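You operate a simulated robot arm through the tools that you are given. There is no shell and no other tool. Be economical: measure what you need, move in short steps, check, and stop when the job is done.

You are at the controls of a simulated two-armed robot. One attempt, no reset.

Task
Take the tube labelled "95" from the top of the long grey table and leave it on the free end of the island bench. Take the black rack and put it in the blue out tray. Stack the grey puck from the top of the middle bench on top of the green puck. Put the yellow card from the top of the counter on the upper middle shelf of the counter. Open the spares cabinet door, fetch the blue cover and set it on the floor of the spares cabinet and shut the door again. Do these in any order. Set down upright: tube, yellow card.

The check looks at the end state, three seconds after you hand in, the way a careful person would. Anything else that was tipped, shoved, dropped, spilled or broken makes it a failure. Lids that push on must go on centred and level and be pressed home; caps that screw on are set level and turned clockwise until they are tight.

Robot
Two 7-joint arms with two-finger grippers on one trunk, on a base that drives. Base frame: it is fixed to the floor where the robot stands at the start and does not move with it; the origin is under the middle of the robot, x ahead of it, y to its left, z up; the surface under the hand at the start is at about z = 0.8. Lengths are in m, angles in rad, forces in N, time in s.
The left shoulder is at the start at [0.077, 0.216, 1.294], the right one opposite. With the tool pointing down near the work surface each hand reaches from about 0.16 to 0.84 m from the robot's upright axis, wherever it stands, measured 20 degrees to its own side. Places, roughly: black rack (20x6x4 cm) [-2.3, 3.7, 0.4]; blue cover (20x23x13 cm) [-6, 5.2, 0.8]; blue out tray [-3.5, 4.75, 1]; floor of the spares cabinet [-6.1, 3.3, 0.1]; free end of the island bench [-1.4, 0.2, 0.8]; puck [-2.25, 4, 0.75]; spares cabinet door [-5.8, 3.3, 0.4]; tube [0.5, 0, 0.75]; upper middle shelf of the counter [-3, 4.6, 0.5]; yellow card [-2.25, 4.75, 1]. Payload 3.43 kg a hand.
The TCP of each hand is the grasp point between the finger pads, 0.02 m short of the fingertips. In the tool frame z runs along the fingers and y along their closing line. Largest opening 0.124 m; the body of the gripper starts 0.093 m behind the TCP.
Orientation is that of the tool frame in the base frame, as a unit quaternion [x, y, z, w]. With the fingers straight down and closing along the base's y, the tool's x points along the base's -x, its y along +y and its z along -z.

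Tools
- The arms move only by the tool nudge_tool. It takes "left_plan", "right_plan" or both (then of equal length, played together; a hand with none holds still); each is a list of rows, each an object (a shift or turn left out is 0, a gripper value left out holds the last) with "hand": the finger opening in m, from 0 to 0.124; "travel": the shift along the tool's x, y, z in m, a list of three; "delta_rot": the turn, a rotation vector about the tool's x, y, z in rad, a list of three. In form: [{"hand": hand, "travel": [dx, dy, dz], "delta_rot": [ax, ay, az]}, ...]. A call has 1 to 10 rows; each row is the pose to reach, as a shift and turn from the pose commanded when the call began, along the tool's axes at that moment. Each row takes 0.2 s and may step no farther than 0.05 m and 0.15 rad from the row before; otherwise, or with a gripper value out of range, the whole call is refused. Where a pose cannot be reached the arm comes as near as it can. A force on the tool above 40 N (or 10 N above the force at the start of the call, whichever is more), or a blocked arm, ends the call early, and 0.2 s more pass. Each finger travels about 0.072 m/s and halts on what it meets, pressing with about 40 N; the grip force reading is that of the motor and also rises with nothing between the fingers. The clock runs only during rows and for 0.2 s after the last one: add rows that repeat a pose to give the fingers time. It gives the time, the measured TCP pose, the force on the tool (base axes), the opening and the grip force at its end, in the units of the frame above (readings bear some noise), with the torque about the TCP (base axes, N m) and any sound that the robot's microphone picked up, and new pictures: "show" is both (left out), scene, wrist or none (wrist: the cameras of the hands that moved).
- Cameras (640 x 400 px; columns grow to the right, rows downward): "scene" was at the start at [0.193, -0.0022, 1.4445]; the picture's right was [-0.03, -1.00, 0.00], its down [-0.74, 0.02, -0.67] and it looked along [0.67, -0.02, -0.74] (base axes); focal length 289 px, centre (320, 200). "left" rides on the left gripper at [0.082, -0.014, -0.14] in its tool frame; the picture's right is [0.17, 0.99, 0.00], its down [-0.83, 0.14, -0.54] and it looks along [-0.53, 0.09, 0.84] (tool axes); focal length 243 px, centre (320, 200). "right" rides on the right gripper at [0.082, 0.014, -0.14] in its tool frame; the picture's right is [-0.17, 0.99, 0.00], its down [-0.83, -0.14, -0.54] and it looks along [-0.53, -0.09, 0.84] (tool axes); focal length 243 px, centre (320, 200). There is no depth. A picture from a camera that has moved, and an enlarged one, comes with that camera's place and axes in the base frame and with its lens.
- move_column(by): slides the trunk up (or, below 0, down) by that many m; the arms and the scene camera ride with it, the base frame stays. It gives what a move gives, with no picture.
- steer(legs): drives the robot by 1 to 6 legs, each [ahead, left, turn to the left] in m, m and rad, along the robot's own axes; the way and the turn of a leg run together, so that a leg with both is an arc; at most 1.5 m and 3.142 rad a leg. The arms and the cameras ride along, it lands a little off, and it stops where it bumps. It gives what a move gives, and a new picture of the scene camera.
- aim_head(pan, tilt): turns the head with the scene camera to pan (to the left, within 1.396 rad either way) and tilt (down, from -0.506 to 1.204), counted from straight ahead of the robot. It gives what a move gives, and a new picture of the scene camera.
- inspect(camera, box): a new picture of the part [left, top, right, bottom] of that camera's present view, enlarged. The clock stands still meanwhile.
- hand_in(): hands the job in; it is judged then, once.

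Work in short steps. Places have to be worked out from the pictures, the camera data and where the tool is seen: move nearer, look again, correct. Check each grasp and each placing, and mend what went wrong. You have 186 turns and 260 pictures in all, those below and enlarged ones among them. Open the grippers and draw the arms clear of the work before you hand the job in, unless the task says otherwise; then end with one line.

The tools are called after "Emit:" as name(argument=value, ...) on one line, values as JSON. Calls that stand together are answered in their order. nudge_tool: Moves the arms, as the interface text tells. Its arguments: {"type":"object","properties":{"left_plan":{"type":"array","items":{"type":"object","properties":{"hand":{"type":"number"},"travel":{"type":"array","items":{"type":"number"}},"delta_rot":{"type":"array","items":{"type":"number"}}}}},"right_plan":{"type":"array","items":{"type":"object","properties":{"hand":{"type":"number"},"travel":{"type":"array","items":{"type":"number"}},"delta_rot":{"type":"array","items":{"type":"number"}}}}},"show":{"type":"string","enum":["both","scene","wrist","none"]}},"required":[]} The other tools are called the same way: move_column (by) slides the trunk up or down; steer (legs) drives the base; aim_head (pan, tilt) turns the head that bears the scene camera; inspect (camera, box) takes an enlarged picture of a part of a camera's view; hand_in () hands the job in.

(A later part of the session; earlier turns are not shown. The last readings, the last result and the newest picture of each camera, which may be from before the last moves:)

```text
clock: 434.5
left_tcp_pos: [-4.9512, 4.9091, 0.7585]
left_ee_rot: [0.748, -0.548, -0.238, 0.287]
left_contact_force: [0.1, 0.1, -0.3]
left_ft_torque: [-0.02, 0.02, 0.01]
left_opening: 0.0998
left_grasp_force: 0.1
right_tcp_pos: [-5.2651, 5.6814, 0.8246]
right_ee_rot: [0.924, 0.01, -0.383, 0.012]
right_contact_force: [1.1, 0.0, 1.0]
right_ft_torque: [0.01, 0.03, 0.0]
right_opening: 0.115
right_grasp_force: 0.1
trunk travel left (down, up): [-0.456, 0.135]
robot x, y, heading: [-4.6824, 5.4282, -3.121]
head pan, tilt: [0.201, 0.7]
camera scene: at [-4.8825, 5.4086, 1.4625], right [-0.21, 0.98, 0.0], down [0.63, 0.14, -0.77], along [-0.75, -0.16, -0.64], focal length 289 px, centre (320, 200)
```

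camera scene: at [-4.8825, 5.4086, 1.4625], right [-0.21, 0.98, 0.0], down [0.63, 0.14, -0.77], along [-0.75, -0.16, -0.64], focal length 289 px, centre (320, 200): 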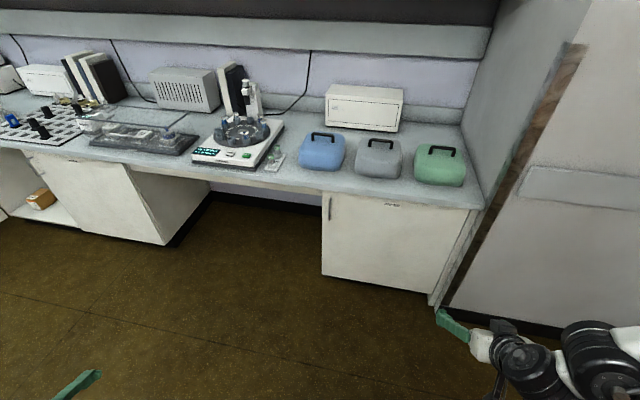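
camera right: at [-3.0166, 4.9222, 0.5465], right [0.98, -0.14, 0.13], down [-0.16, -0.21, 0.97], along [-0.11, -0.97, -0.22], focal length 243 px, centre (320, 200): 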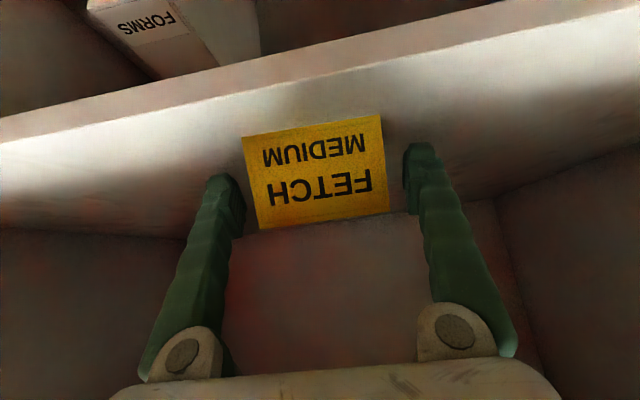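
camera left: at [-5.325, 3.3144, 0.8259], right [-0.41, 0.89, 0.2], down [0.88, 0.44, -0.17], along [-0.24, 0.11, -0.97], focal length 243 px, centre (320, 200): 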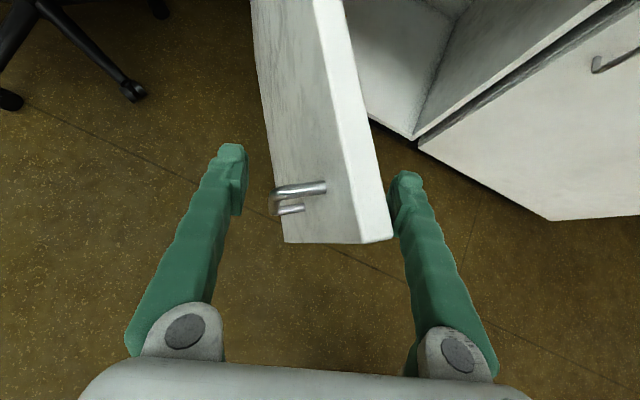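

The blue cover's handle bar runs along y near [-5.905, 5.197]. I raise and re-aim the left hand (yaw straight, pitch ~60°), in free space.

Emit:
nudge_tool(left_plan=[{"hand": 0.05, "travel": [-0.034, 0.029, -0.011], "delta_rot": [0.029, -0.021, 0.022]}, {"travel": [-0.068, 0.059, -0.023], "delta_rot": [0.058, -0.043, 0.044]}, {"travel": [-0.102, 0.088, -0.034], "delta_rot": [0.087, -0.064, 0.067]}, {"travel": [-0.136, 0.118, -0.045], "delta_rot": [0.116, -0.086, 0.089]}, {"travel": [-0.17, 0.147, -0.057], "delta_rot": [0.144, -0.107, 0.111]}, {"travel": [-0.205, 0.177, -0.068], "delta_rot": [0.173, -0.129, 0.133]}, {"travel": [-0.239, 0.206, -0.079], "delta_rot": [0.202, -0.15, 0.156]}, {"travel": [-0.273, 0.236, -0.091], "delta_rot": [0.231, -0.172, 0.178]}, {"travel": [-0.307, 0.265, -0.102], "delta_rot": [0.26, -0.193, 0.2]}], show="none")

Emit:
steer(legs=[[0.5, 0, 0]])

```text
clock: 436.7
left_tcp_pos: [-5.0271, 5.106, 0.8469]
left_ee_rot: [0.733, -0.64, -0.207, 0.105]
left_contact_force: [-0.1, 0.3, -0.1]
left_ft_torque: [-0.02, -0.04, 0.0]
left_opening: 0.0501
left_grasp_force: 0.1
left hand out of reach, approached as far as the arm can: row 4, 5, 6, 7, 8, 9
right_tcp_pos: [-5.266, 5.6801, 0.8233]
right_ee_rot: [0.924, 0.008, -0.382, 0.011]
right_contact_force: [0.2, 0.5, -0.1]
right_ft_torque: [0.01, 0.0, -0.01]
right_opening: 0.1148
right_grasp_force: 0.1
trunk travel left (down, up): [-0.456, 0.135]
robot x, y, heading: [-4.6804, 5.4249, -3.127]
head pan, tilt: [0.201, 0.7]
stopped in row 9 (left hand): the arm was blocked; the commanded pose is now the measured one
```

```text
clock: 440.3
left_tcp_pos: [-5.5263, 5.0969, 0.8484]
left_ee_rot: [0.734, -0.638, -0.208, 0.107]
left_contact_force: [0.0, 0.1, -0.1]
left_ft_torque: [-0.01, 0.01, 0.01]
left_opening: 0.05
left_grasp_force: 0.0
right_tcp_pos: [-5.7685, 5.6699, 0.8236]
right_ee_rot: [0.924, 0.011, -0.383, 0.012]
right_contact_force: [0.2, -0.2, -0.2]
right_ft_torque: [0.0, 0.02, -0.01]
right_opening: 0.1153
right_grasp_force: 0.2
trunk travel left (down, up): [-0.456, 0.135]
robot x, y, heading: [-5.18, 5.421, -3.124]
head pan, tilt: [0.201, 0.7]
camera scene: at [-5.3848, 5.3999, 1.4624], right [-0.22, 0.98, 0.0], down [0.63, 0.14, -0.77], along [-0.75, -0.17, -0.64], focal length 289 px, centre (320, 200)
```

scene: 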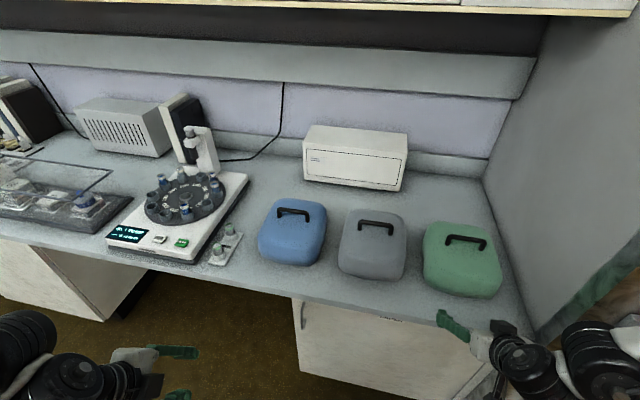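

Two views put the bar near [-6.05, 5.16, 0.84]. I raise the right hand out of the way and move the left hand up and forward.

Emit:
nudge_tool(left_plan=[{"travel": [-0.016, 0.036, -0.001]}, {"travel": [-0.033, 0.072, -0.002]}, {"travel": [-0.049, 0.108, -0.002]}, {"travel": [-0.065, 0.143, -0.003]}, {"travel": [-0.082, 0.179, -0.004]}, {"travel": [-0.098, 0.215, -0.005]}], right_plan=[{"travel": [-0.006, 0, -0.029]}, {"travel": [-0.012, 0, -0.059]}, {"travel": [-0.018, 0, -0.088]}, {"travel": [-0.024, 0, -0.117]}, {"travel": [-0.03, 0, -0.147]}, {"travel": [-0.036, 0, -0.176]}], show="none")

Emit:
inspect(camera="left", box=[0, 0, 640, 400])

```text
clock: 441.7
left_tcp_pos: [-5.7265, 5.1563, 0.9595]
left_ee_rot: [0.735, -0.637, -0.207, 0.107]
left_contact_force: [0.1, -0.5, -0.9]
left_ft_torque: [0.05, 0.02, 0.01]
left_opening: 0.0502
left_grasp_force: 0.1
right_tcp_pos: [-5.7022, 5.6799, 0.927]
right_ee_rot: [0.924, 0.012, -0.382, 0.014]
right_contact_force: [0.1, -0.6, -1.1]
right_ft_torque: [-0.05, -0.01, 0.0]
right_opening: 0.115
right_grasp_force: 0.0
right hand out of reach, approached as far as the arm can: row 4, 5, 6
trunk travel left (down, up): [-0.456, 0.135]
robot x, y, heading: [-5.1832, 5.4187, -3.129]
head pan, tilt: [0.201, 0.7]
```

```text
1.00 times, centred on (320, 200) of left (not enlarged: the box is as wide or as high as the picture)
camera zoom: at [-5.6441, 5.0627, 1.0636], right [-0.86, -0.32, 0.39], down [0.03, 0.73, 0.68], along [-0.5, 0.6, -0.62], focal length 243 px, centre (320, 200)
```

zoom: 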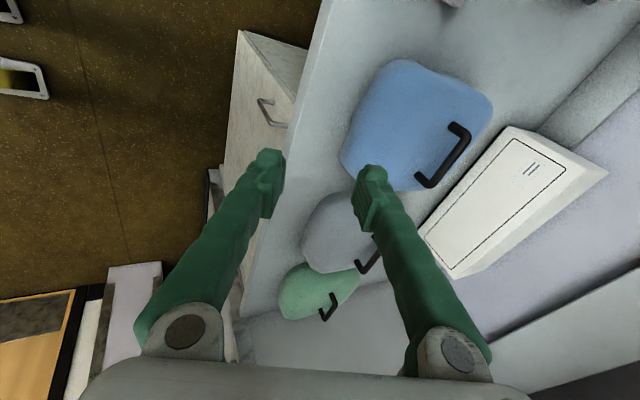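

The bar is around [-6.045, 5.19, 0.835], about 11 cm long. I drive forward 0.15 m and re-measure.

Emit:
steer(legs=[[0.15, 0, 0]])

Emit:
inspect(camera="left", box=[0, 0, 640, 400])

```text
clock: 443.3
left_tcp_pos: [-5.8779, 5.1553, 0.9594]
left_ee_rot: [0.734, -0.638, -0.207, 0.107]
left_contact_force: [0.1, 0.2, 0.3]
left_ft_torque: [0.0, -0.03, -0.04]
left_opening: 0.0501
left_grasp_force: 0.1
right_tcp_pos: [-5.8533, 5.6784, 0.9272]
right_ee_rot: [0.923, 0.012, -0.383, 0.013]
right_contact_force: [-0.2, 0.9, -0.3]
right_ft_torque: [-0.01, 0.0, 0.03]
right_opening: 0.1149
right_grasp_force: 0.0
trunk travel left (down, up): [-0.456, 0.135]
robot x, y, heading: [-5.3339, 5.4215, -3.125]
head pan, tilt: [0.201, 0.7]
camera scene: at [-5.5373, 5.3975, 1.4625], right [-0.22, 0.98, 0.0], down [0.63, 0.14, -0.77], along [-0.75, -0.16, -0.64], focal length 289 px, centre (320, 200)
```

scene: 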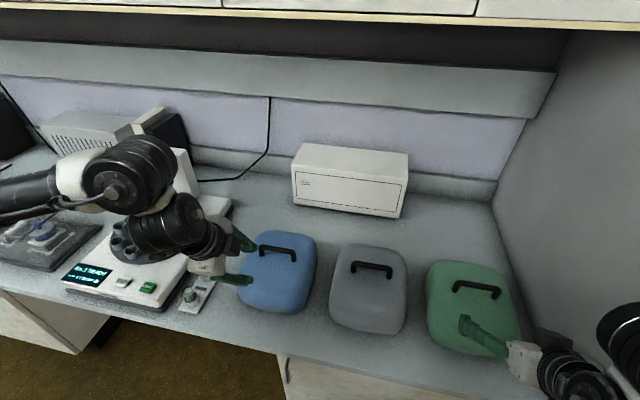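

```text
1.00 times, centred on (320, 200) of left (not enlarged: the box is as wide or as high as the picture)
camera zoom: at [-5.7957, 5.0608, 1.0638], right [-0.86, -0.32, 0.39], down [0.03, 0.73, 0.68], along [-0.5, 0.6, -0.62], focal length 243 px, centre (320, 200)
```

zoom: 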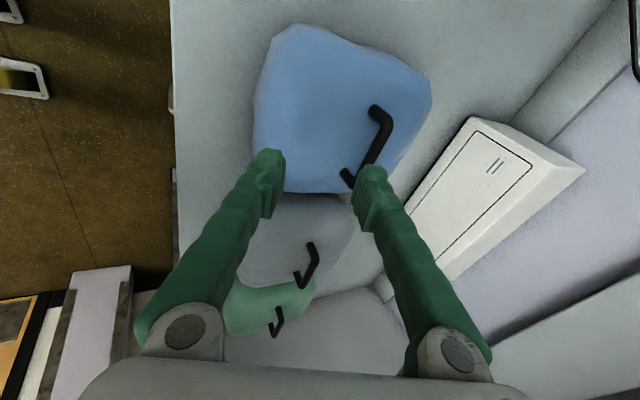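

Combining views, the bar is about [-6.02, 5.18, 0.85]. I approach to ~7 cm short along the finger axis and re-check.

Emit:
nudge_tool(left_plan=[{"travel": [-0.007, 0.025, 0.029]}, {"travel": [-0.013, 0.05, 0.058]}, {"travel": [-0.02, 0.074, 0.088]}], show="wrist")

Emit:
inspect(camera="scene", box=[180, 200, 340, 320])

```text
clock: 444.1
left_tcp_pos: [-5.9866, 5.1701, 0.9133]
left_ee_rot: [0.734, -0.638, -0.206, 0.108]
left_contact_force: [-1.3, 0.3, -0.6]
left_ft_torque: [-0.02, 0.0, 0.0]
left_opening: 0.05
left_grasp_force: 0.0
right_tcp_pos: [-5.8532, 5.678, 0.9265]
right_ee_rot: [0.924, 0.011, -0.382, 0.013]
right_contact_force: [-0.4, -0.1, 0.5]
right_ft_torque: [-0.01, -0.03, 0.01]
right_opening: 0.1146
right_grasp_force: 0.1
trunk travel left (down, up): [-0.456, 0.135]
robot x, y, heading: [-5.3335, 5.4169, -3.126]
head pan, tilt: [0.201, 0.7]
camera left: at [-5.9038, 5.0759, 1.0186], right [-0.86, -0.32, 0.39], down [0.03, 0.73, 0.68], along [-0.5, 0.6, -0.62], focal length 243 px, centre (320, 200)
```

left: 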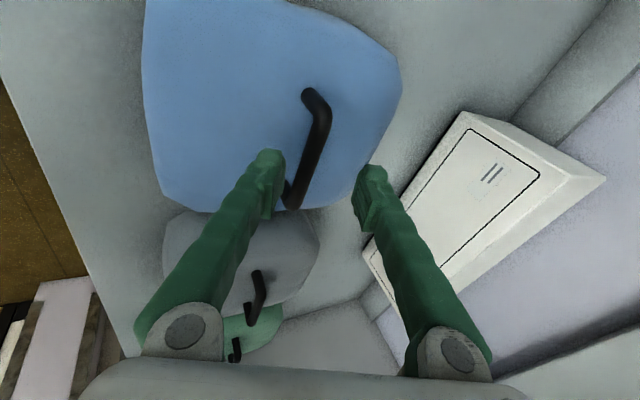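

```text
3.33 times, centred on (260, 260) of scene
camera zoom: at [-5.5386, 5.3981, 1.4623], right [-0.22, 0.98, 0.0], down [0.63, 0.14, -0.76], along [-0.75, -0.16, -0.64], focal length 963 px, centre (520, 0)
```

zoom: 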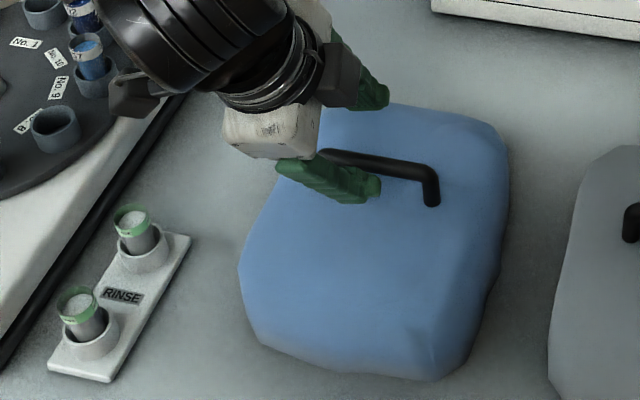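

Now consistent: bar centre ≈ [-5.987, 5.16, 0.884], 3 cm below the TCP. I align, go down 2.5 cm and close.

Emit:
nudge_tool(left_plan=[{"hand": 0.042, "travel": [0.0147, -0.0106, 0]}, {"travel": [0.0147, -0.0106, 0.012]}, {"travel": [0.0147, -0.0106, 0.022]}, {"hand": 0.0, "travel": [0.0147, -0.0106, 0.022]}, {"travel": [0.0147, -0.0106, 0.022]}], show="wrist")

```text
clock: 445.3
left_tcp_pos: [-5.984, 5.1602, 0.889]
left_ee_rot: [0.733, -0.639, -0.207, 0.107]
left_contact_force: [-1.3, -0.5, 3.3]
left_ft_torque: [-0.56, 0.08, -0.36]
left_opening: 0.0128
left_grasp_force: 39.2
right_tcp_pos: [-5.8531, 5.6776, 0.926]
right_ee_rot: [0.924, 0.012, -0.382, 0.014]
right_contact_force: [-0.7, 0.2, -0.2]
right_ft_torque: [0.02, -0.02, 0.01]
right_opening: 0.1151
right_grasp_force: 0.0
trunk travel left (down, up): [-0.456, 0.135]
robot x, y, heading: [-5.3375, 5.4205, -3.122]
head pan, tilt: [0.201, 0.7]
camera left: at [-5.9017, 5.0668, 0.9941], right [-0.86, -0.32, 0.39], down [0.03, 0.73, 0.68], along [-0.5, 0.6, -0.62], focal length 243 px, centre (320, 200)
```

left: 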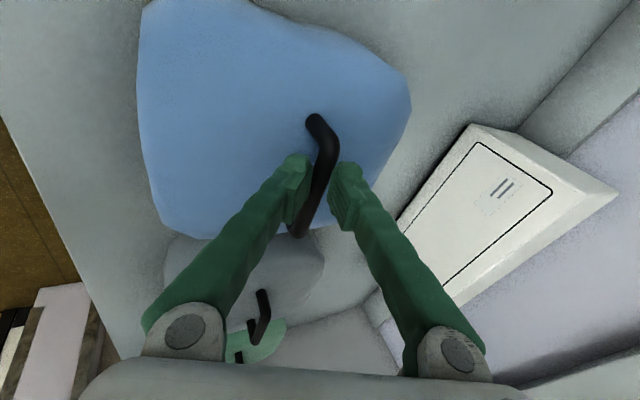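

The handle is gripped. I lift slowly 8 cm.

Emit:
nudge_tool(left_plan=[{"travel": [-0.003, 0.006, -0.013]}, {"travel": [-0.007, 0.017, -0.036]}, {"travel": [-0.011, 0.027, -0.058]}, {"travel": [-0.014, 0.034, -0.073]}])

```text
clock: 446.3
left_tcp_pos: [-5.9836, 5.164, 0.9695]
left_ee_rot: [0.734, -0.638, -0.207, 0.108]
left_contact_force: [0.4, -0.4, -3.1]
left_ft_torque: [-0.05, 0.01, 0.0]
left_opening: 0.0096
left_grasp_force: 39.9
right_tcp_pos: [-5.8528, 5.6781, 0.9277]
right_ee_rot: [0.924, 0.011, -0.383, 0.014]
right_contact_force: [-0.3, -0.9, 0.1]
right_ft_torque: [-0.01, 0.01, 0.01]
right_opening: 0.1149
right_grasp_force: 0.1
trunk travel left (down, up): [-0.456, 0.135]
robot x, y, heading: [-5.3338, 5.4175, -3.124]
head pan, tilt: [0.201, 0.7]
camera scene: at [-5.5376, 5.398, 1.4624], right [-0.22, 0.98, 0.0], down [0.63, 0.14, -0.76], along [-0.75, -0.16, -0.64], focal length 289 px, centre (320, 200)
camera left: at [-5.9003, 5.0688, 1.0756], right [-0.86, -0.32, 0.39], down [0.03, 0.73, 0.68], along [-0.5, 0.6, -0.62], focal length 243 px, centre (320, 200)
```

scene: 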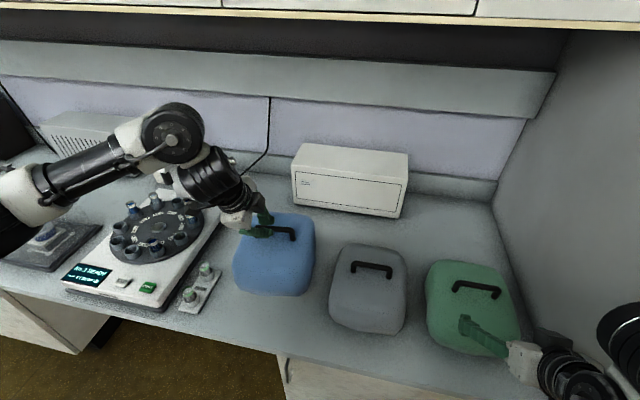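
left: 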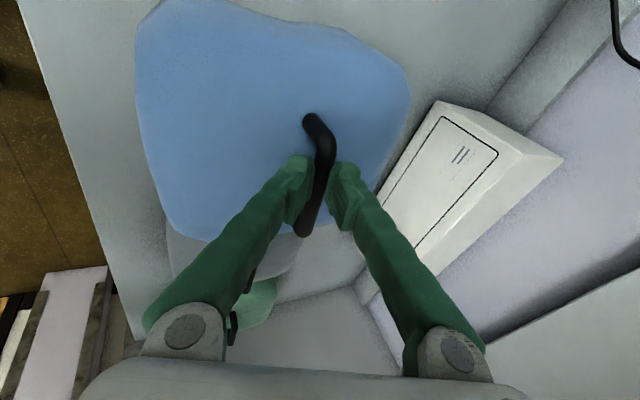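

The cover is lifted level (bottom ≈ 13 cm below the bar). I back off, then tuck the right hand (tool down, closer) and strafe south to the cabinet.

Emit:
steer(legs=[[-0.4, 0, 0]])

Emit:
nudge_tool(right_plan=[{"hand": 0.05, "travel": [0.024, 0, -0.012], "delta_rot": [0, 0.131, 0]}, {"travel": [0.047, 0, -0.024], "delta_rot": [0, 0.262, 0]}, {"travel": [0.07, 0, -0.036], "delta_rot": [0, 0.393, 0]}, {"travel": [0.094, 0, -0.047], "delta_rot": [0, 0.524, 0]}, {"travel": [0.118, 0, -0.059], "delta_rot": [0, 0.655, 0]}, {"travel": [0.141, 0, -0.071], "delta_rot": [0, 0.785, 0]}], show="none")

Emit:
steer(legs=[[0, 1.5, 0], [0, 0.24, 0]])

```text
clock: 449.2
left_tcp_pos: [-5.5846, 5.1669, 0.9695]
left_ee_rot: [0.735, -0.636, -0.207, 0.107]
left_contact_force: [-0.8, 0.2, -2.4]
left_ft_torque: [-0.05, -0.05, 0.01]
left_opening: 0.0091
left_grasp_force: 39.5
right_tcp_pos: [-5.4578, 5.6816, 0.9268]
right_ee_rot: [0.924, 0.013, -0.382, 0.014]
right_contact_force: [1.3, -0.2, 0.4]
right_ft_torque: [0.0, 0.04, -0.01]
right_opening: 0.1149
right_grasp_force: 0.1
trunk travel left (down, up): [-0.456, 0.135]
robot x, y, heading: [-4.9321, 5.4288, -3.114]
head pan, tilt: [0.201, 0.7]
camera scene: at [-5.14, 5.4041, 1.4623], right [-0.22, 0.98, 0.0], down [0.63, 0.14, -0.76], along [-0.75, -0.17, -0.64], focal length 289 px, centre (320, 200)
```

scene: 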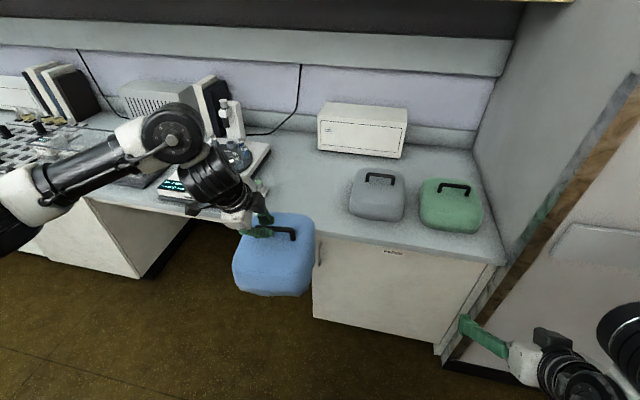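

```text
clock: 450.6
left_tcp_pos: [-5.5839, 5.1664, 0.9697]
left_ee_rot: [0.735, -0.636, -0.207, 0.108]
left_contact_force: [0.1, 0.6, -2.3]
left_ft_torque: [-0.06, -0.02, 0.01]
left_opening: 0.0086
left_grasp_force: 40.3
right_tcp_pos: [-5.3268, 5.6873, 0.9281]
right_ee_rot: [0.997, 0.063, -0.03, 0.031]
right_contact_force: [-0.3, 1.2, -0.8]
right_ft_torque: [-0.03, -0.01, 0.01]
right_opening: 0.0498
right_grasp_force: 0.2
right hand out of reach, approached as far as the arm can: row 1, 2, 3, 4, 5, 6
trunk travel left (down, up): [-0.456, 0.135]
robot x, y, heading: [-4.9367, 5.4293, -3.117]
head pan, tilt: [0.201, 0.7]
```

```text
clock: 474.4
left_tcp_pos: [-5.4976, 3.3823, 0.9716]
left_ee_rot: [0.748, -0.622, -0.204, 0.112]
left_contact_force: [-0.3, 0.8, 0.3]
left_ft_torque: [0.02, -0.01, 0.0]
left_opening: 0.0003
left_grasp_force: 34.5
right_tcp_pos: [-5.2603, 3.9105, 0.9286]
right_ee_rot: [0.996, 0.083, -0.032, 0.033]
right_contact_force: [-1.1, -0.7, -0.2]
right_ft_torque: [0.0, -0.01, -0.04]
right_opening: 0.05
right_grasp_force: 0.1
trunk travel left (down, up): [-0.456, 0.135]
robot x, y, heading: [-4.8609, 3.6683, -3.082]
head pan, tilt: [0.201, 0.7]
camera scene: at [-5.0624, 3.6368, 1.4624], right [-0.26, 0.97, 0.0], down [0.62, 0.17, -0.76], along [-0.74, -0.2, -0.64], focal length 289 px, centre (320, 200)
```

scene: 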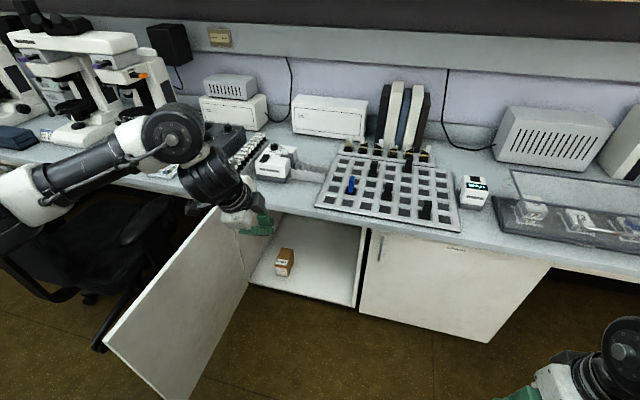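

The cover slipped out of the grip on the way. I look for it on the floor to my right.

Emit:
aim_head(pan=-0.9, tilt=0.7)

```text
clock: 475.7
left_tcp_pos: [-5.4978, 3.3813, 0.9706]
left_ee_rot: [0.748, -0.622, -0.205, 0.111]
left_contact_force: [0.2, -0.4, 0.3]
left_ft_torque: [0.0, -0.04, -0.01]
left_opening: 0.0
left_grasp_force: 34.5
right_tcp_pos: [-5.2619, 3.9096, 0.929]
right_ee_rot: [0.996, 0.082, -0.031, 0.032]
right_contact_force: [0.3, 0.1, -1.3]
right_ft_torque: [0.01, -0.03, -0.02]
right_opening: 0.0498
right_grasp_force: 0.3
trunk travel left (down, up): [-0.456, 0.135]
robot x, y, heading: [-4.8613, 3.6658, -3.082]
head pan, tilt: [-0.901, 0.7]
camera scene: at [-5.0372, 3.7217, 1.4624], right [0.74, 0.67, 0.0], down [0.43, -0.48, -0.76], along [-0.51, 0.57, -0.64], focal length 289 px, centre (320, 200)
```

scene: 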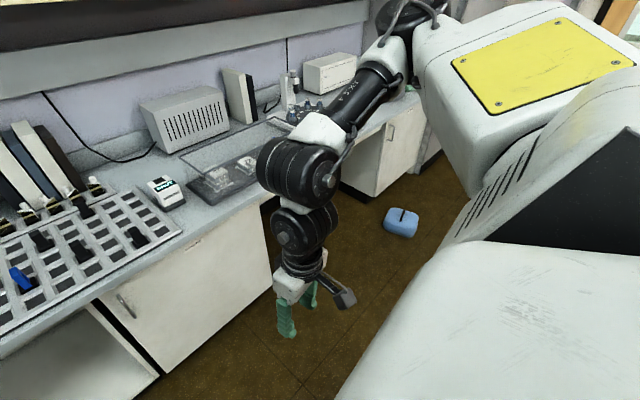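

The cover landed upright on the floor near [-5.58, 5.15]. I drive back to it, and lower the trunk.

Emit:
steer(legs=[[0, -1.5, -0.05], [0, -0.25, 0]])

Emit:
move_column(by=-0.4)

Emit:
aim_head(pan=0.3, tilt=0.9)

```text
clock: 498.8
left_tcp_pos: [-5.5674, 5.1242, 0.9703]
left_ee_rot: [0.732, -0.64, -0.207, 0.106]
left_contact_force: [0.8, 0.4, 0.4]
left_ft_torque: [0.0, 0.0, 0.02]
left_opening: 0.0001
left_grasp_force: 34.1
right_tcp_pos: [-5.3053, 5.6407, 0.9276]
right_ee_rot: [0.997, 0.058, -0.033, 0.032]
right_contact_force: [0.2, 0.6, 0.2]
right_ft_torque: [-0.01, -0.01, 0.0]
right_opening: 0.0502
right_grasp_force: 0.0
trunk travel left (down, up): [-0.456, 0.135]
robot x, y, heading: [-4.9163, 5.3765, -3.129]
head pan, tilt: [-0.901, 0.7]
camera scene: at [-5.091, 5.441, 1.4624], right [0.78, 0.63, 0.0], down [0.41, -0.5, -0.77], along [-0.48, 0.59, -0.64], focal length 289 px, centre (320, 200)
```

scene: 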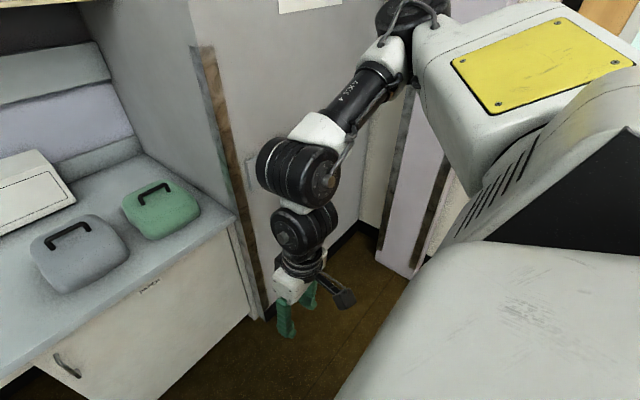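

```text
clock: 502.7
left_tcp_pos: [-5.567, 5.1245, 0.5707]
left_ee_rot: [0.732, -0.64, -0.208, 0.106]
left_contact_force: [0.0, -0.4, 0.4]
left_ft_torque: [0.02, -0.02, 0.0]
left_opening: 0.0001
left_grasp_force: 34.8
right_tcp_pos: [-5.259, 5.6409, 0.4411]
right_ee_rot: [0.989, 0.052, 0.136, 0.04]
right_contact_force: [0.0, 1.4, -0.3]
right_ft_torque: [0.02, -0.01, 0.03]
right_opening: 0.0498
right_grasp_force: 0.1
trunk travel left (down, up): [-0.056, 0.535]
robot x, y, heading: [-4.9157, 5.3765, -3.129]
head pan, tilt: [-0.901, 0.7]
```

```text
clock: 504.1
left_tcp_pos: [-5.5671, 5.1263, 0.5712]
left_ee_rot: [0.731, -0.641, -0.207, 0.106]
left_contact_force: [0.0, 0.1, 0.2]
left_ft_torque: [0.02, 0.02, -0.02]
left_opening: 0.0
left_grasp_force: 34.2
right_tcp_pos: [-5.2584, 5.6415, 0.44]
right_ee_rot: [0.989, 0.051, 0.135, 0.04]
right_contact_force: [0.0, -0.2, -0.6]
right_ft_torque: [0.0, 0.0, -0.02]
right_opening: 0.05
right_grasp_force: 0.0
trunk travel left (down, up): [-0.056, 0.535]
robot x, y, heading: [-4.9183, 5.3765, -3.13]
head pan, tilt: [0.3, 0.901]
camera scene: at [-5.2375, 5.3507, 1.0183], right [-0.31, 0.95, 0.0], down [0.75, 0.24, -0.62], along [-0.59, -0.19, -0.78], focal length 289 px, centre (320, 200)
```

scene: 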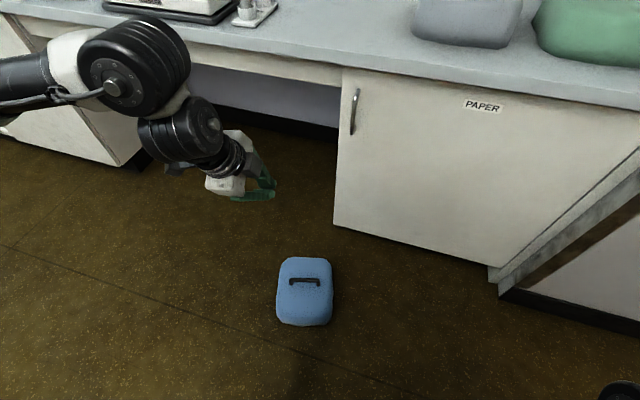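

The cover sits upright on the floor, its bar at about [-5.57, 5.19]. I lower the left hand 0.25 m to test reach.

Emit:
nudge_tool(left_plan=[{"hand": 0.06, "travel": [-0.003, -0.019, 0.038]}, {"travel": [-0.006, -0.038, 0.077]}, {"travel": [-0.009, -0.058, 0.115]}, {"travel": [-0.011, -0.077, 0.153]}, {"travel": [-0.014, -0.096, 0.191]}, {"travel": [-0.017, -0.115, 0.23]}])

```text
clock: 505.5
left_tcp_pos: [-5.5656, 5.1854, 0.3175]
left_ee_rot: [0.732, -0.64, -0.207, 0.107]
left_contact_force: [0.0, -0.1, -0.2]
left_ft_torque: [0.03, 0.02, 0.03]
left_opening: 0.0601
left_grasp_force: 0.1
right_tcp_pos: [-5.2595, 5.6405, 0.4402]
right_ee_rot: [0.989, 0.052, 0.135, 0.039]
right_contact_force: [0.3, -0.4, 0.4]
right_ft_torque: [-0.01, 0.0, -0.02]
right_opening: 0.0501
right_grasp_force: 0.2
trunk travel left (down, up): [-0.056, 0.535]
robot x, y, heading: [-4.9193, 5.3745, -3.129]
head pan, tilt: [0.3, 0.901]
camera scene: at [-5.2376, 5.3506, 1.0183], right [-0.31, 0.95, 0.0], down [0.75, 0.24, -0.62], along [-0.59, -0.19, -0.78], focal length 289 px, centre (320, 200)
camera left: at [-5.4835, 5.0902, 0.4232], right [-0.86, -0.32, 0.39], down [0.03, 0.73, 0.68], along [-0.5, 0.6, -0.62], focal length 243 px, centre (320, 200)
```

scene: 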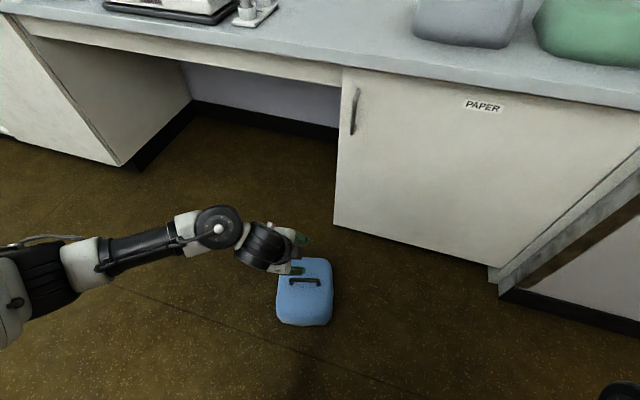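
left: 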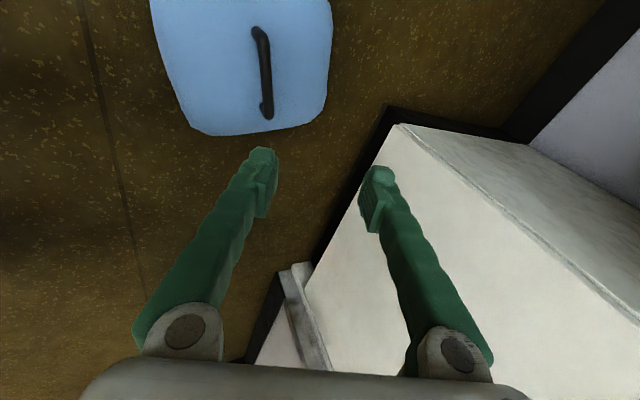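

Reach is fine. Bar centre ≈ [-5.57, 5.18, 0.134]. I steepen the hand to ~80° and go to 6–7 cm above it.

Emit:
nudge_tool(left_plan=[{"hand": 0.05, "travel": [0.008, -0.015, 0.035], "delta_rot": [0.1, 0, 0]}, {"travel": [0.016, -0.03, 0.07], "delta_rot": [0.2, 0, 0]}, {"travel": [0.024, -0.045, 0.106], "delta_rot": [0.3, 0, 0]}])

```text
clock: 506.3
left_tcp_pos: [-5.5717, 5.1783, 0.1996]
left_ee_rot: [0.739, -0.665, -0.109, -0.004]
left_contact_force: [0.0, -0.3, -0.2]
left_ft_torque: [0.01, 0.02, 0.01]
left_opening: 0.0502
left_grasp_force: 0.0
right_tcp_pos: [-5.2581, 5.6405, 0.4405]
right_ee_rot: [0.989, 0.052, 0.136, 0.04]
right_contact_force: [-0.3, -0.9, -0.1]
right_ft_torque: [0.01, -0.01, -0.03]
right_opening: 0.0499
right_grasp_force: 0.1
trunk travel left (down, up): [-0.056, 0.535]
robot x, y, heading: [-4.9184, 5.377, -3.129]
head pan, tilt: [0.3, 0.901]
camera scene: at [-5.2378, 5.3508, 1.0182], right [-0.31, 0.95, 0.0], down [0.75, 0.24, -0.62], along [-0.59, -0.19, -0.78], focal length 289 px, centre (320, 200)
camera left: at [-5.5276, 5.0771, 0.3209], right [-0.95, -0.28, 0.11], down [-0.13, 0.72, 0.69], along [-0.27, 0.64, -0.72], focal length 243 px, centre (320, 200)
```

scene: 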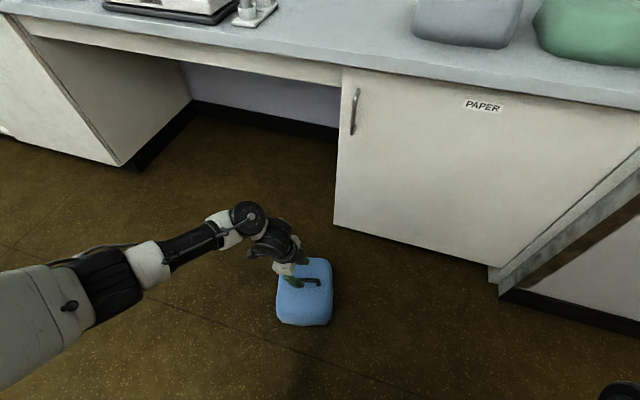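
left: 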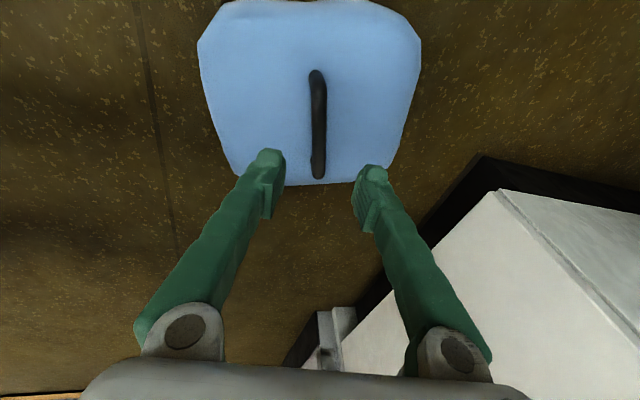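

Perfectly aligned with the bar between the fingers. I descend along the finger axis to the bar, slowly at the end.

Emit:
nudge_tool(left_plan=[{"travel": [0.013, -0.001, 0.03]}, {"travel": [0.025, -0.002, 0.05]}, {"travel": [0.025, -0.002, 0.056]}, {"travel": [0.025, -0.002, 0.062]}, {"travel": [0.025, -0.002, 0.066]}], show="wrist")

```text
clock: 507.5
left_tcp_pos: [-5.5765, 5.1648, 0.134]
left_ee_rot: [0.739, -0.665, -0.111, -0.004]
left_contact_force: [0.8, 1.0, -0.7]
left_ft_torque: [0.02, 0.02, 0.0]
left_opening: 0.0501
left_grasp_force: 0.0
right_tcp_pos: [-5.2576, 5.6406, 0.4404]
right_ee_rot: [0.989, 0.051, 0.136, 0.04]
right_contact_force: [0.1, -0.6, 0.1]
right_ft_torque: [0.01, 0.01, 0.03]
right_opening: 0.05
right_grasp_force: 0.1
trunk travel left (down, up): [-0.056, 0.535]
robot x, y, heading: [-4.9201, 5.3772, -3.135]
head pan, tilt: [0.3, 0.901]
camera left: at [-5.5334, 5.0643, 0.2545], right [-0.95, -0.28, 0.11], down [-0.13, 0.72, 0.69], along [-0.27, 0.64, -0.72], focal length 243 px, centre (320, 200)
```

left: 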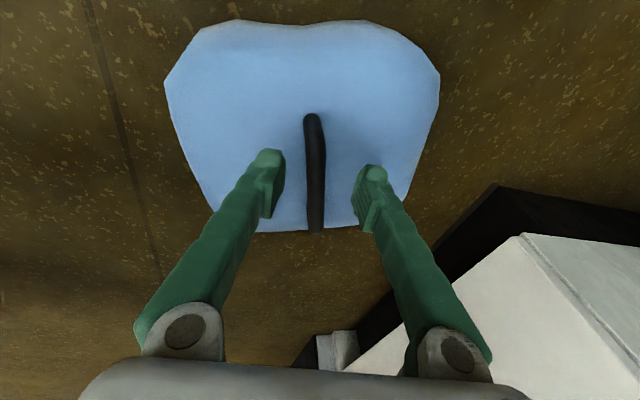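

The bar is still ~1.8 cm deeper (near the tips). I descend further in small steps.

Emit:
nudge_tool(left_plan=[{"travel": [0, 0, 0.005]}, {"travel": [0, 0, 0.01]}, {"travel": [0, 0, 0.014]}, {"travel": [0, 0, 0.018]}], show="wrist")

```text
clock: 508.5
left_tcp_pos: [-5.5816, 5.1694, 0.1172]
left_ee_rot: [0.739, -0.664, -0.11, -0.004]
left_contact_force: [0.5, -0.4, -1.0]
left_ft_torque: [0.0, 0.02, 0.0]
left_opening: 0.05
left_grasp_force: 0.1
right_tcp_pos: [-5.2585, 5.6414, 0.4401]
right_ee_rot: [0.989, 0.052, 0.135, 0.04]
right_contact_force: [-0.6, -0.2, -0.6]
right_ft_torque: [-0.01, -0.01, -0.03]
right_opening: 0.0501
right_grasp_force: 0.0
trunk travel left (down, up): [-0.056, 0.535]
robot x, y, heading: [-4.9172, 5.3793, -3.13]
head pan, tilt: [0.3, 0.901]
camera left: at [-5.5376, 5.0676, 0.2369], right [-0.95, -0.28, 0.11], down [-0.13, 0.72, 0.69], along [-0.27, 0.64, -0.72], focal length 243 px, centre (320, 200)
```

left: 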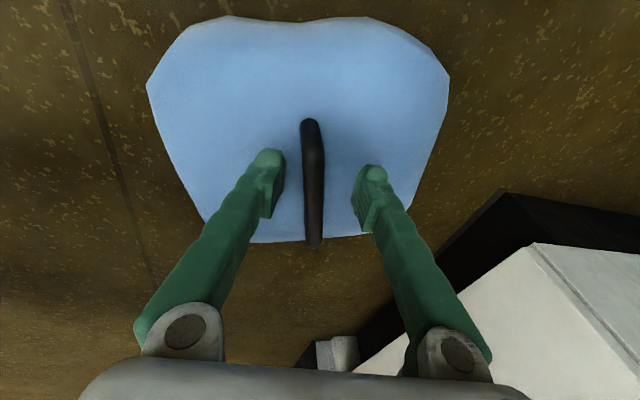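

No lid contact yet; 6 mm deeper and close firmly.

Emit:
nudge_tool(left_plan=[{"travel": [0, 0, 0.004]}, {"travel": [0, 0, 0.007]}, {"hand": 0.0, "travel": [0, 0, 0.007]}, {"travel": [0, 0, 0.007]}, {"travel": [0, 0, 0.007]}], show="wrist")

```text
clock: 509.7
left_tcp_pos: [-5.5819, 5.1703, 0.1097]
left_ee_rot: [0.739, -0.664, -0.109, -0.004]
left_contact_force: [-0.5, -0.4, 0.2]
left_ft_torque: [0.01, -0.04, -0.03]
left_opening: 0.0058
left_grasp_force: 38.1
right_tcp_pos: [-5.2588, 5.6411, 0.4401]
right_ee_rot: [0.989, 0.051, 0.137, 0.04]
right_contact_force: [-0.7, -0.2, 0.0]
right_ft_torque: [-0.03, 0.0, -0.01]
right_opening: 0.0497
right_grasp_force: 0.0
trunk travel left (down, up): [-0.056, 0.535]
robot x, y, heading: [-4.9218, 5.3759, -3.133]
head pan, tilt: [0.3, 0.901]
camera left: at [-5.5379, 5.0683, 0.2297], right [-0.95, -0.28, 0.11], down [-0.13, 0.72, 0.68], along [-0.27, 0.64, -0.72], focal length 243 px, centre (320, 200)
```

left: 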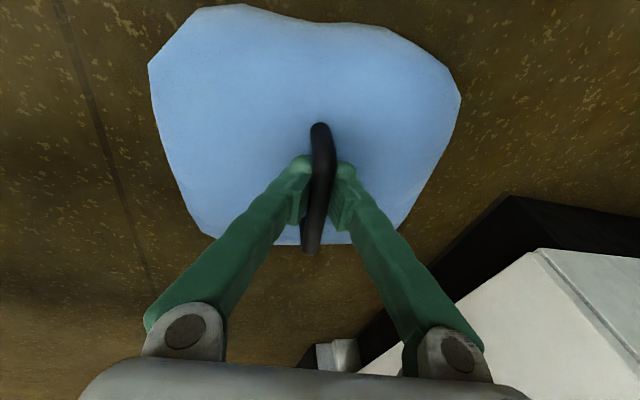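

Opening 0.006 means only the tips touch the top of the bar. I reopen, go 2 cm deeper, and close again.

Emit:
nudge_tool(left_plan=[{"hand": 0.05}, {}, {"travel": [0.002, 0, 0.007]}, {"travel": [0.004, 0, 0.014]}, {"travel": [0.006, 0, 0.021]}, {"hand": 0.0, "travel": [0.006, 0, 0.021]}, {"travel": [0.006, 0, 0.021]}, {"travel": [0.006, 0, 0.021]}], show="wrist")

```text
clock: 510.6
left_tcp_pos: [-5.5844, 5.1685, 0.1042]
left_ee_rot: [0.738, -0.665, -0.112, -0.004]
left_contact_force: [12.6, -2.3, 34.1]
left_ft_torque: [-0.19, -1.47, -0.03]
left_opening: 0.054
left_grasp_force: 3.2
right_tcp_pos: [-5.2578, 5.6408, 0.4417]
right_ee_rot: [0.989, 0.052, 0.135, 0.039]
right_contact_force: [0.5, 0.5, -0.2]
right_ft_torque: [-0.01, -0.04, 0.02]
right_opening: 0.05
right_grasp_force: 0.1
trunk travel left (down, up): [-0.056, 0.535]
robot x, y, heading: [-4.9161, 5.3786, -3.132]
head pan, tilt: [0.3, 0.901]
stopped in row 4 (left hand): the force on the tool passed its limit at 53 N (the readings are from after the stop); the commanded pose is now the measured one
camera left: at [-5.5412, 5.0678, 0.2257], right [-0.95, -0.28, 0.11], down [-0.13, 0.71, 0.69], along [-0.27, 0.64, -0.72], focal length 243 px, centre (320, 200)
```

left: 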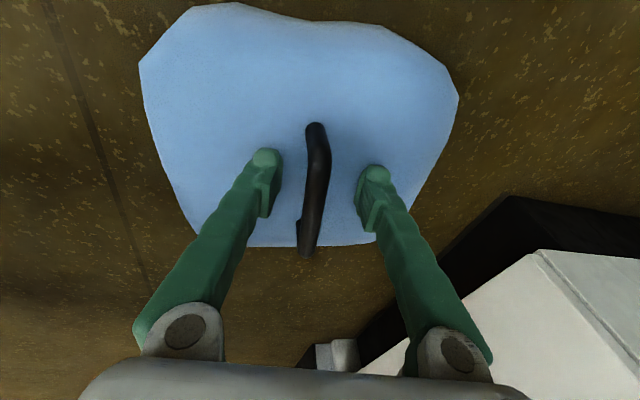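

The tips touched the lid at TCP 0.104, so the earlier closing at 0.110 was already at the bar (thin bar, now well aligned). I raise 5 mm, close, lift slightly and check for slip.

Emit:
nudge_tool(left_plan=[{"travel": [0, 0, -0.004]}, {"hand": 0.0, "travel": [0, 0, -0.004]}, {"travel": [0, 0, -0.004]}, {"travel": [0, 0, -0.004]}, {"travel": [0, 0, -0.004]}, {"travel": [-0.002, 0.002, -0.016]}, {"travel": [-0.004, 0.004, -0.028]}, {"travel": [-0.006, 0.006, -0.04]}, {"travel": [-0.006, 0.006, -0.04]}], show="wrist")

Emit:
inspect(camera="scene", box=[220, 190, 380, 340])

```text
clock: 512.6
left_tcp_pos: [-5.5854, 5.169, 0.1416]
left_ee_rot: [0.739, -0.664, -0.11, -0.006]
left_contact_force: [0.3, 0.9, -1.8]
left_ft_torque: [-0.02, 0.0, 0.0]
left_opening: 0.0062
left_grasp_force: 36.7
right_tcp_pos: [-5.2577, 5.641, 0.4402]
right_ee_rot: [0.989, 0.052, 0.136, 0.039]
right_contact_force: [-0.5, 0.3, -0.2]
right_ft_torque: [-0.02, 0.01, 0.0]
right_opening: 0.0499
right_grasp_force: 0.0
trunk travel left (down, up): [-0.056, 0.535]
robot x, y, heading: [-4.9201, 5.3773, -3.13]
head pan, tilt: [0.3, 0.901]
camera left: at [-5.5406, 5.0675, 0.2633], right [-0.95, -0.28, 0.11], down [-0.13, 0.72, 0.69], along [-0.27, 0.64, -0.72], focal length 243 px, centre (320, 200)
```

left: 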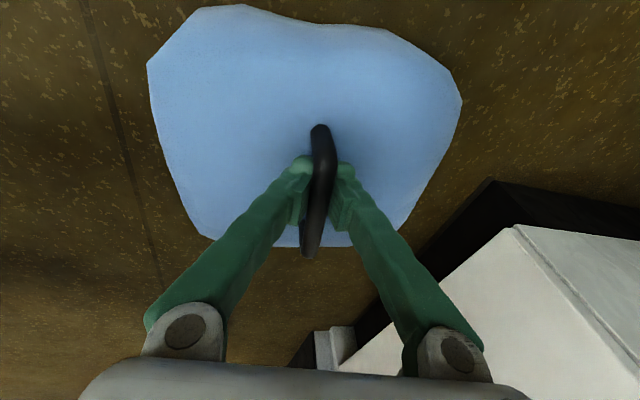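

```text
2.67 times, centred on (300, 265) of scene
camera zoom: at [-5.2376, 5.3503, 1.0183], right [-0.31, 0.95, 0.0], down [0.75, 0.24, -0.62], along [-0.59, -0.19, -0.78], focal length 771 px, centre (373, 27)
```

zoom: 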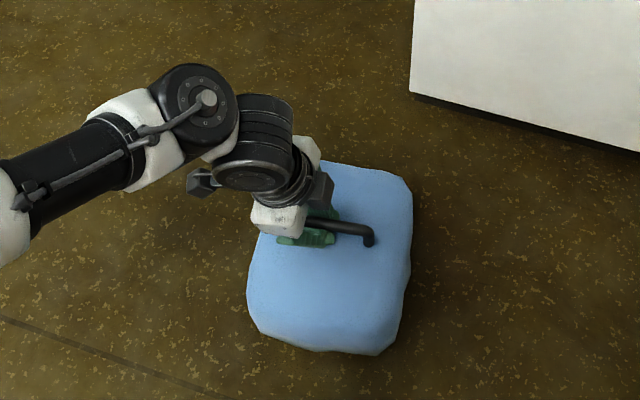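

Held: the bar is now caged above the closed fingertips, so it can't slip out. I lift to TCP z ≈ 0.29 gently and check.

Emit:
nudge_tool(left_plan=[{"travel": [-0.004, 0.003, -0.024]}, {"travel": [-0.008, 0.007, -0.049]}, {"travel": [-0.012, 0.01, -0.073]}, {"travel": [-0.017, 0.014, -0.098]}, {"travel": [-0.021, 0.017, -0.122]}, {"travel": [-0.025, 0.021, -0.147]}], show="scene")

```text
clock: 514.0
left_tcp_pos: [-5.5862, 5.1684, 0.2931]
left_ee_rot: [0.739, -0.665, -0.11, -0.005]
left_contact_force: [-0.3, 0.0, -1.6]
left_ft_torque: [-0.01, 0.01, 0.01]
left_opening: 0.0059
left_grasp_force: 36.8
right_tcp_pos: [-5.2582, 5.6416, 0.4396]
right_ee_rot: [0.989, 0.052, 0.136, 0.039]
right_contact_force: [-0.1, 0.0, -0.1]
right_ft_torque: [-0.01, -0.01, -0.01]
right_opening: 0.0503
right_grasp_force: 0.2
trunk travel left (down, up): [-0.056, 0.535]
robot x, y, heading: [-4.9157, 5.3787, -3.132]
head pan, tilt: [0.3, 0.901]
camera scene: at [-5.2375, 5.3504, 1.0183], right [-0.31, 0.95, 0.0], down [0.75, 0.24, -0.62], along [-0.59, -0.19, -0.78], focal length 289 px, centre (320, 200)
```

scene: 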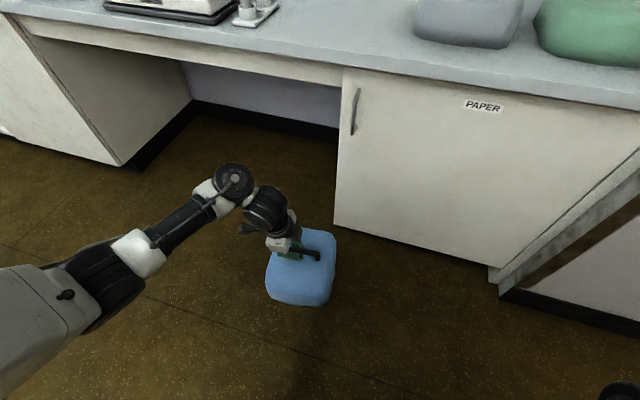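

Stable (opening constant). I strafe south halfway and check the grip.

Emit:
steer(legs=[[0, 0.85, 0]])

```text
clock: 525.5
left_tcp_pos: [-5.5713, 4.3277, 0.2917]
left_ee_rot: [0.742, -0.662, -0.111, -0.004]
left_contact_force: [-0.1, -0.9, -2.0]
left_ft_torque: [-0.05, 0.0, 0.0]
left_opening: 0.0059
left_grasp_force: 36.1
right_tcp_pos: [-5.2491, 4.8022, 0.4414]
right_ee_rot: [0.988, 0.056, 0.136, 0.039]
right_contact_force: [-0.1, 0.1, 0.2]
right_ft_torque: [0.02, 0.02, 0.0]
right_opening: 0.05
right_grasp_force: 0.1
trunk travel left (down, up): [-0.056, 0.535]
robot x, y, heading: [-4.9044, 4.5398, -3.122]
head pan, tilt: [0.3, 0.901]
camera scene: at [-5.2249, 4.5119, 1.0183], right [-0.31, 0.95, 0.0], down [0.74, 0.25, -0.62], along [-0.59, -0.19, -0.78], focal length 289 px, centre (320, 200)
```

scene: 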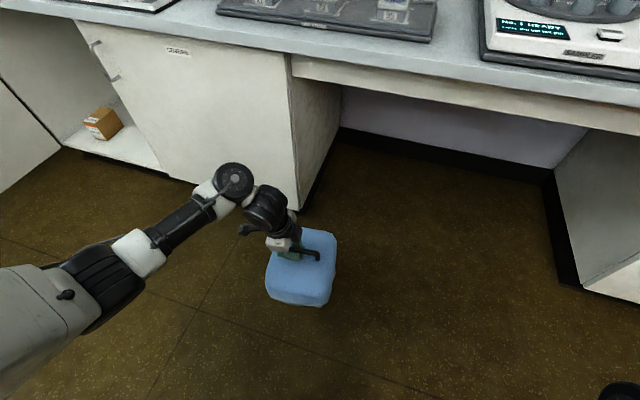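

Grip unchanged; I go the rest of the way.

Emit:
steer(legs=[[0, 0.89, 0]])

Emit:
aim_head(pan=0.3, tilt=0.7)

```text
clock: 537.7
left_tcp_pos: [-5.5536, 3.4311, 0.2939]
left_ee_rot: [0.742, -0.661, -0.111, -0.004]
left_contact_force: [0.3, 0.5, -1.6]
left_ft_torque: [-0.04, 0.0, 0.01]
left_opening: 0.006
left_grasp_force: 34.8
right_tcp_pos: [-5.2307, 3.9065, 0.4403]
right_ee_rot: [0.988, 0.057, 0.135, 0.039]
right_contact_force: [-0.9, -0.6, -0.1]
right_ft_torque: [-0.04, 0.02, 0.0]
right_opening: 0.0498
right_grasp_force: 0.1
trunk travel left (down, up): [-0.056, 0.535]
robot x, y, heading: [-4.8884, 3.6458, -3.119]
head pan, tilt: [0.3, 0.901]
camera scene: at [-5.2074, 3.6169, 1.0183], right [-0.32, 0.95, 0.0], down [0.74, 0.25, -0.62], along [-0.59, -0.2, -0.78], focal length 289 px, centre (320, 200)
```

scene: 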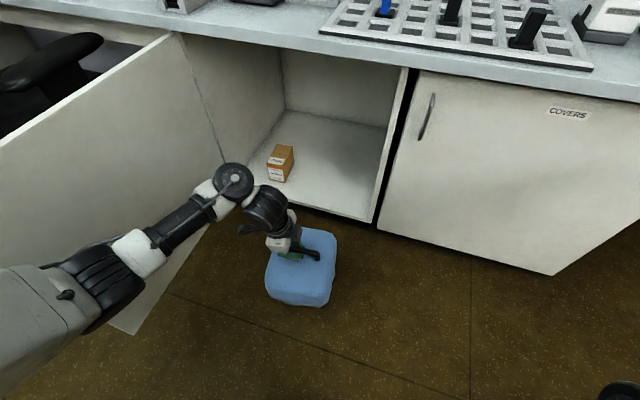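

```text
clock: 538.4
left_tcp_pos: [-5.5538, 3.4312, 0.2929]
left_ee_rot: [0.742, -0.661, -0.11, -0.005]
left_contact_force: [0.6, -0.4, -2.1]
left_ft_torque: [-0.05, 0.02, 0.01]
left_opening: 0.0061
left_grasp_force: 35.1
right_tcp_pos: [-5.2314, 3.9067, 0.4407]
right_ee_rot: [0.988, 0.057, 0.136, 0.039]
right_contact_force: [-0.4, 0.0, 0.0]
right_ft_torque: [-0.02, -0.02, 0.02]
right_opening: 0.05
right_grasp_force: 0.1
trunk travel left (down, up): [-0.056, 0.535]
robot x, y, heading: [-4.8891, 3.644, -3.12]
head pan, tilt: [0.3, 0.7]
camera scene: at [-5.2163, 3.6139, 1.0344], right [-0.32, 0.95, 0.0], down [0.61, 0.2, -0.76], along [-0.73, -0.24, -0.64], focal length 289 px, centre (320, 200)
```

scene: 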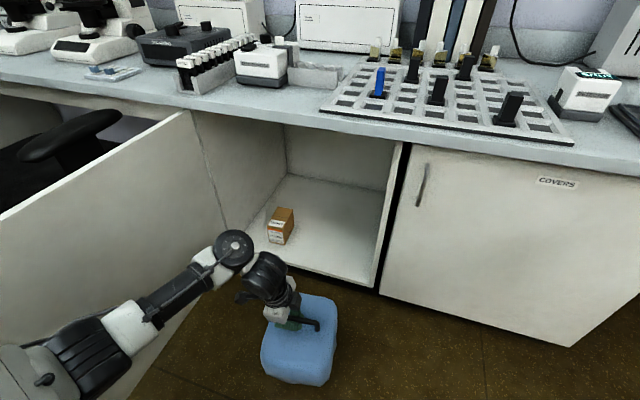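

Cabinet floor is at z ≈ 0.09–0.10 from x ≈ −5.87 inward; the space between the small box (y<3.235) and the right wall (3.61) is free. I drive forward 0.25 with the cover's bottom at 0.185, and check.

Emit:
steer(legs=[[0.25, 0, -0.02]])

```text
clock: 540.5
left_tcp_pos: [-5.8053, 3.4402, 0.2933]
left_ee_rot: [0.737, -0.667, -0.11, -0.006]
left_contact_force: [0.1, 0.6, -2.1]
left_ft_torque: [-0.02, 0.02, 0.03]
left_opening: 0.0058
left_grasp_force: 35.0
right_tcp_pos: [-5.4746, 3.9096, 0.4395]
right_ee_rot: [0.989, 0.048, 0.136, 0.04]
right_contact_force: [0.0, -0.2, 0.4]
right_ft_torque: [0.02, -0.01, 0.0]
right_opening: 0.0499
right_grasp_force: 0.1
trunk travel left (down, up): [-0.056, 0.535]
robot x, y, heading: [-5.1352, 3.6437, -3.141]
head pan, tilt: [0.3, 0.7]
camera scene: at [-5.4654, 3.6164, 1.0343], right [-0.3, 0.95, 0.0], down [0.61, 0.19, -0.76], along [-0.73, -0.23, -0.64], focal length 289 px, centre (320, 200)
```

scene: 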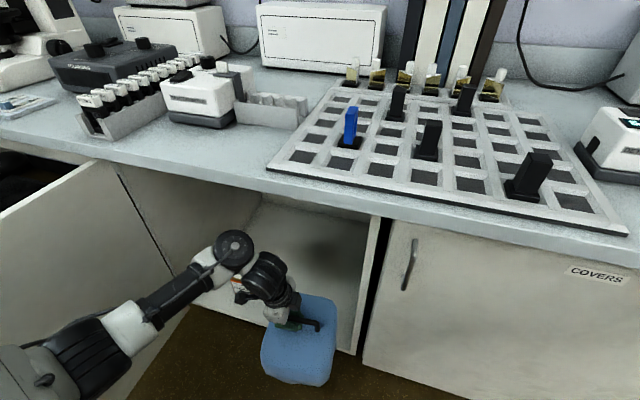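

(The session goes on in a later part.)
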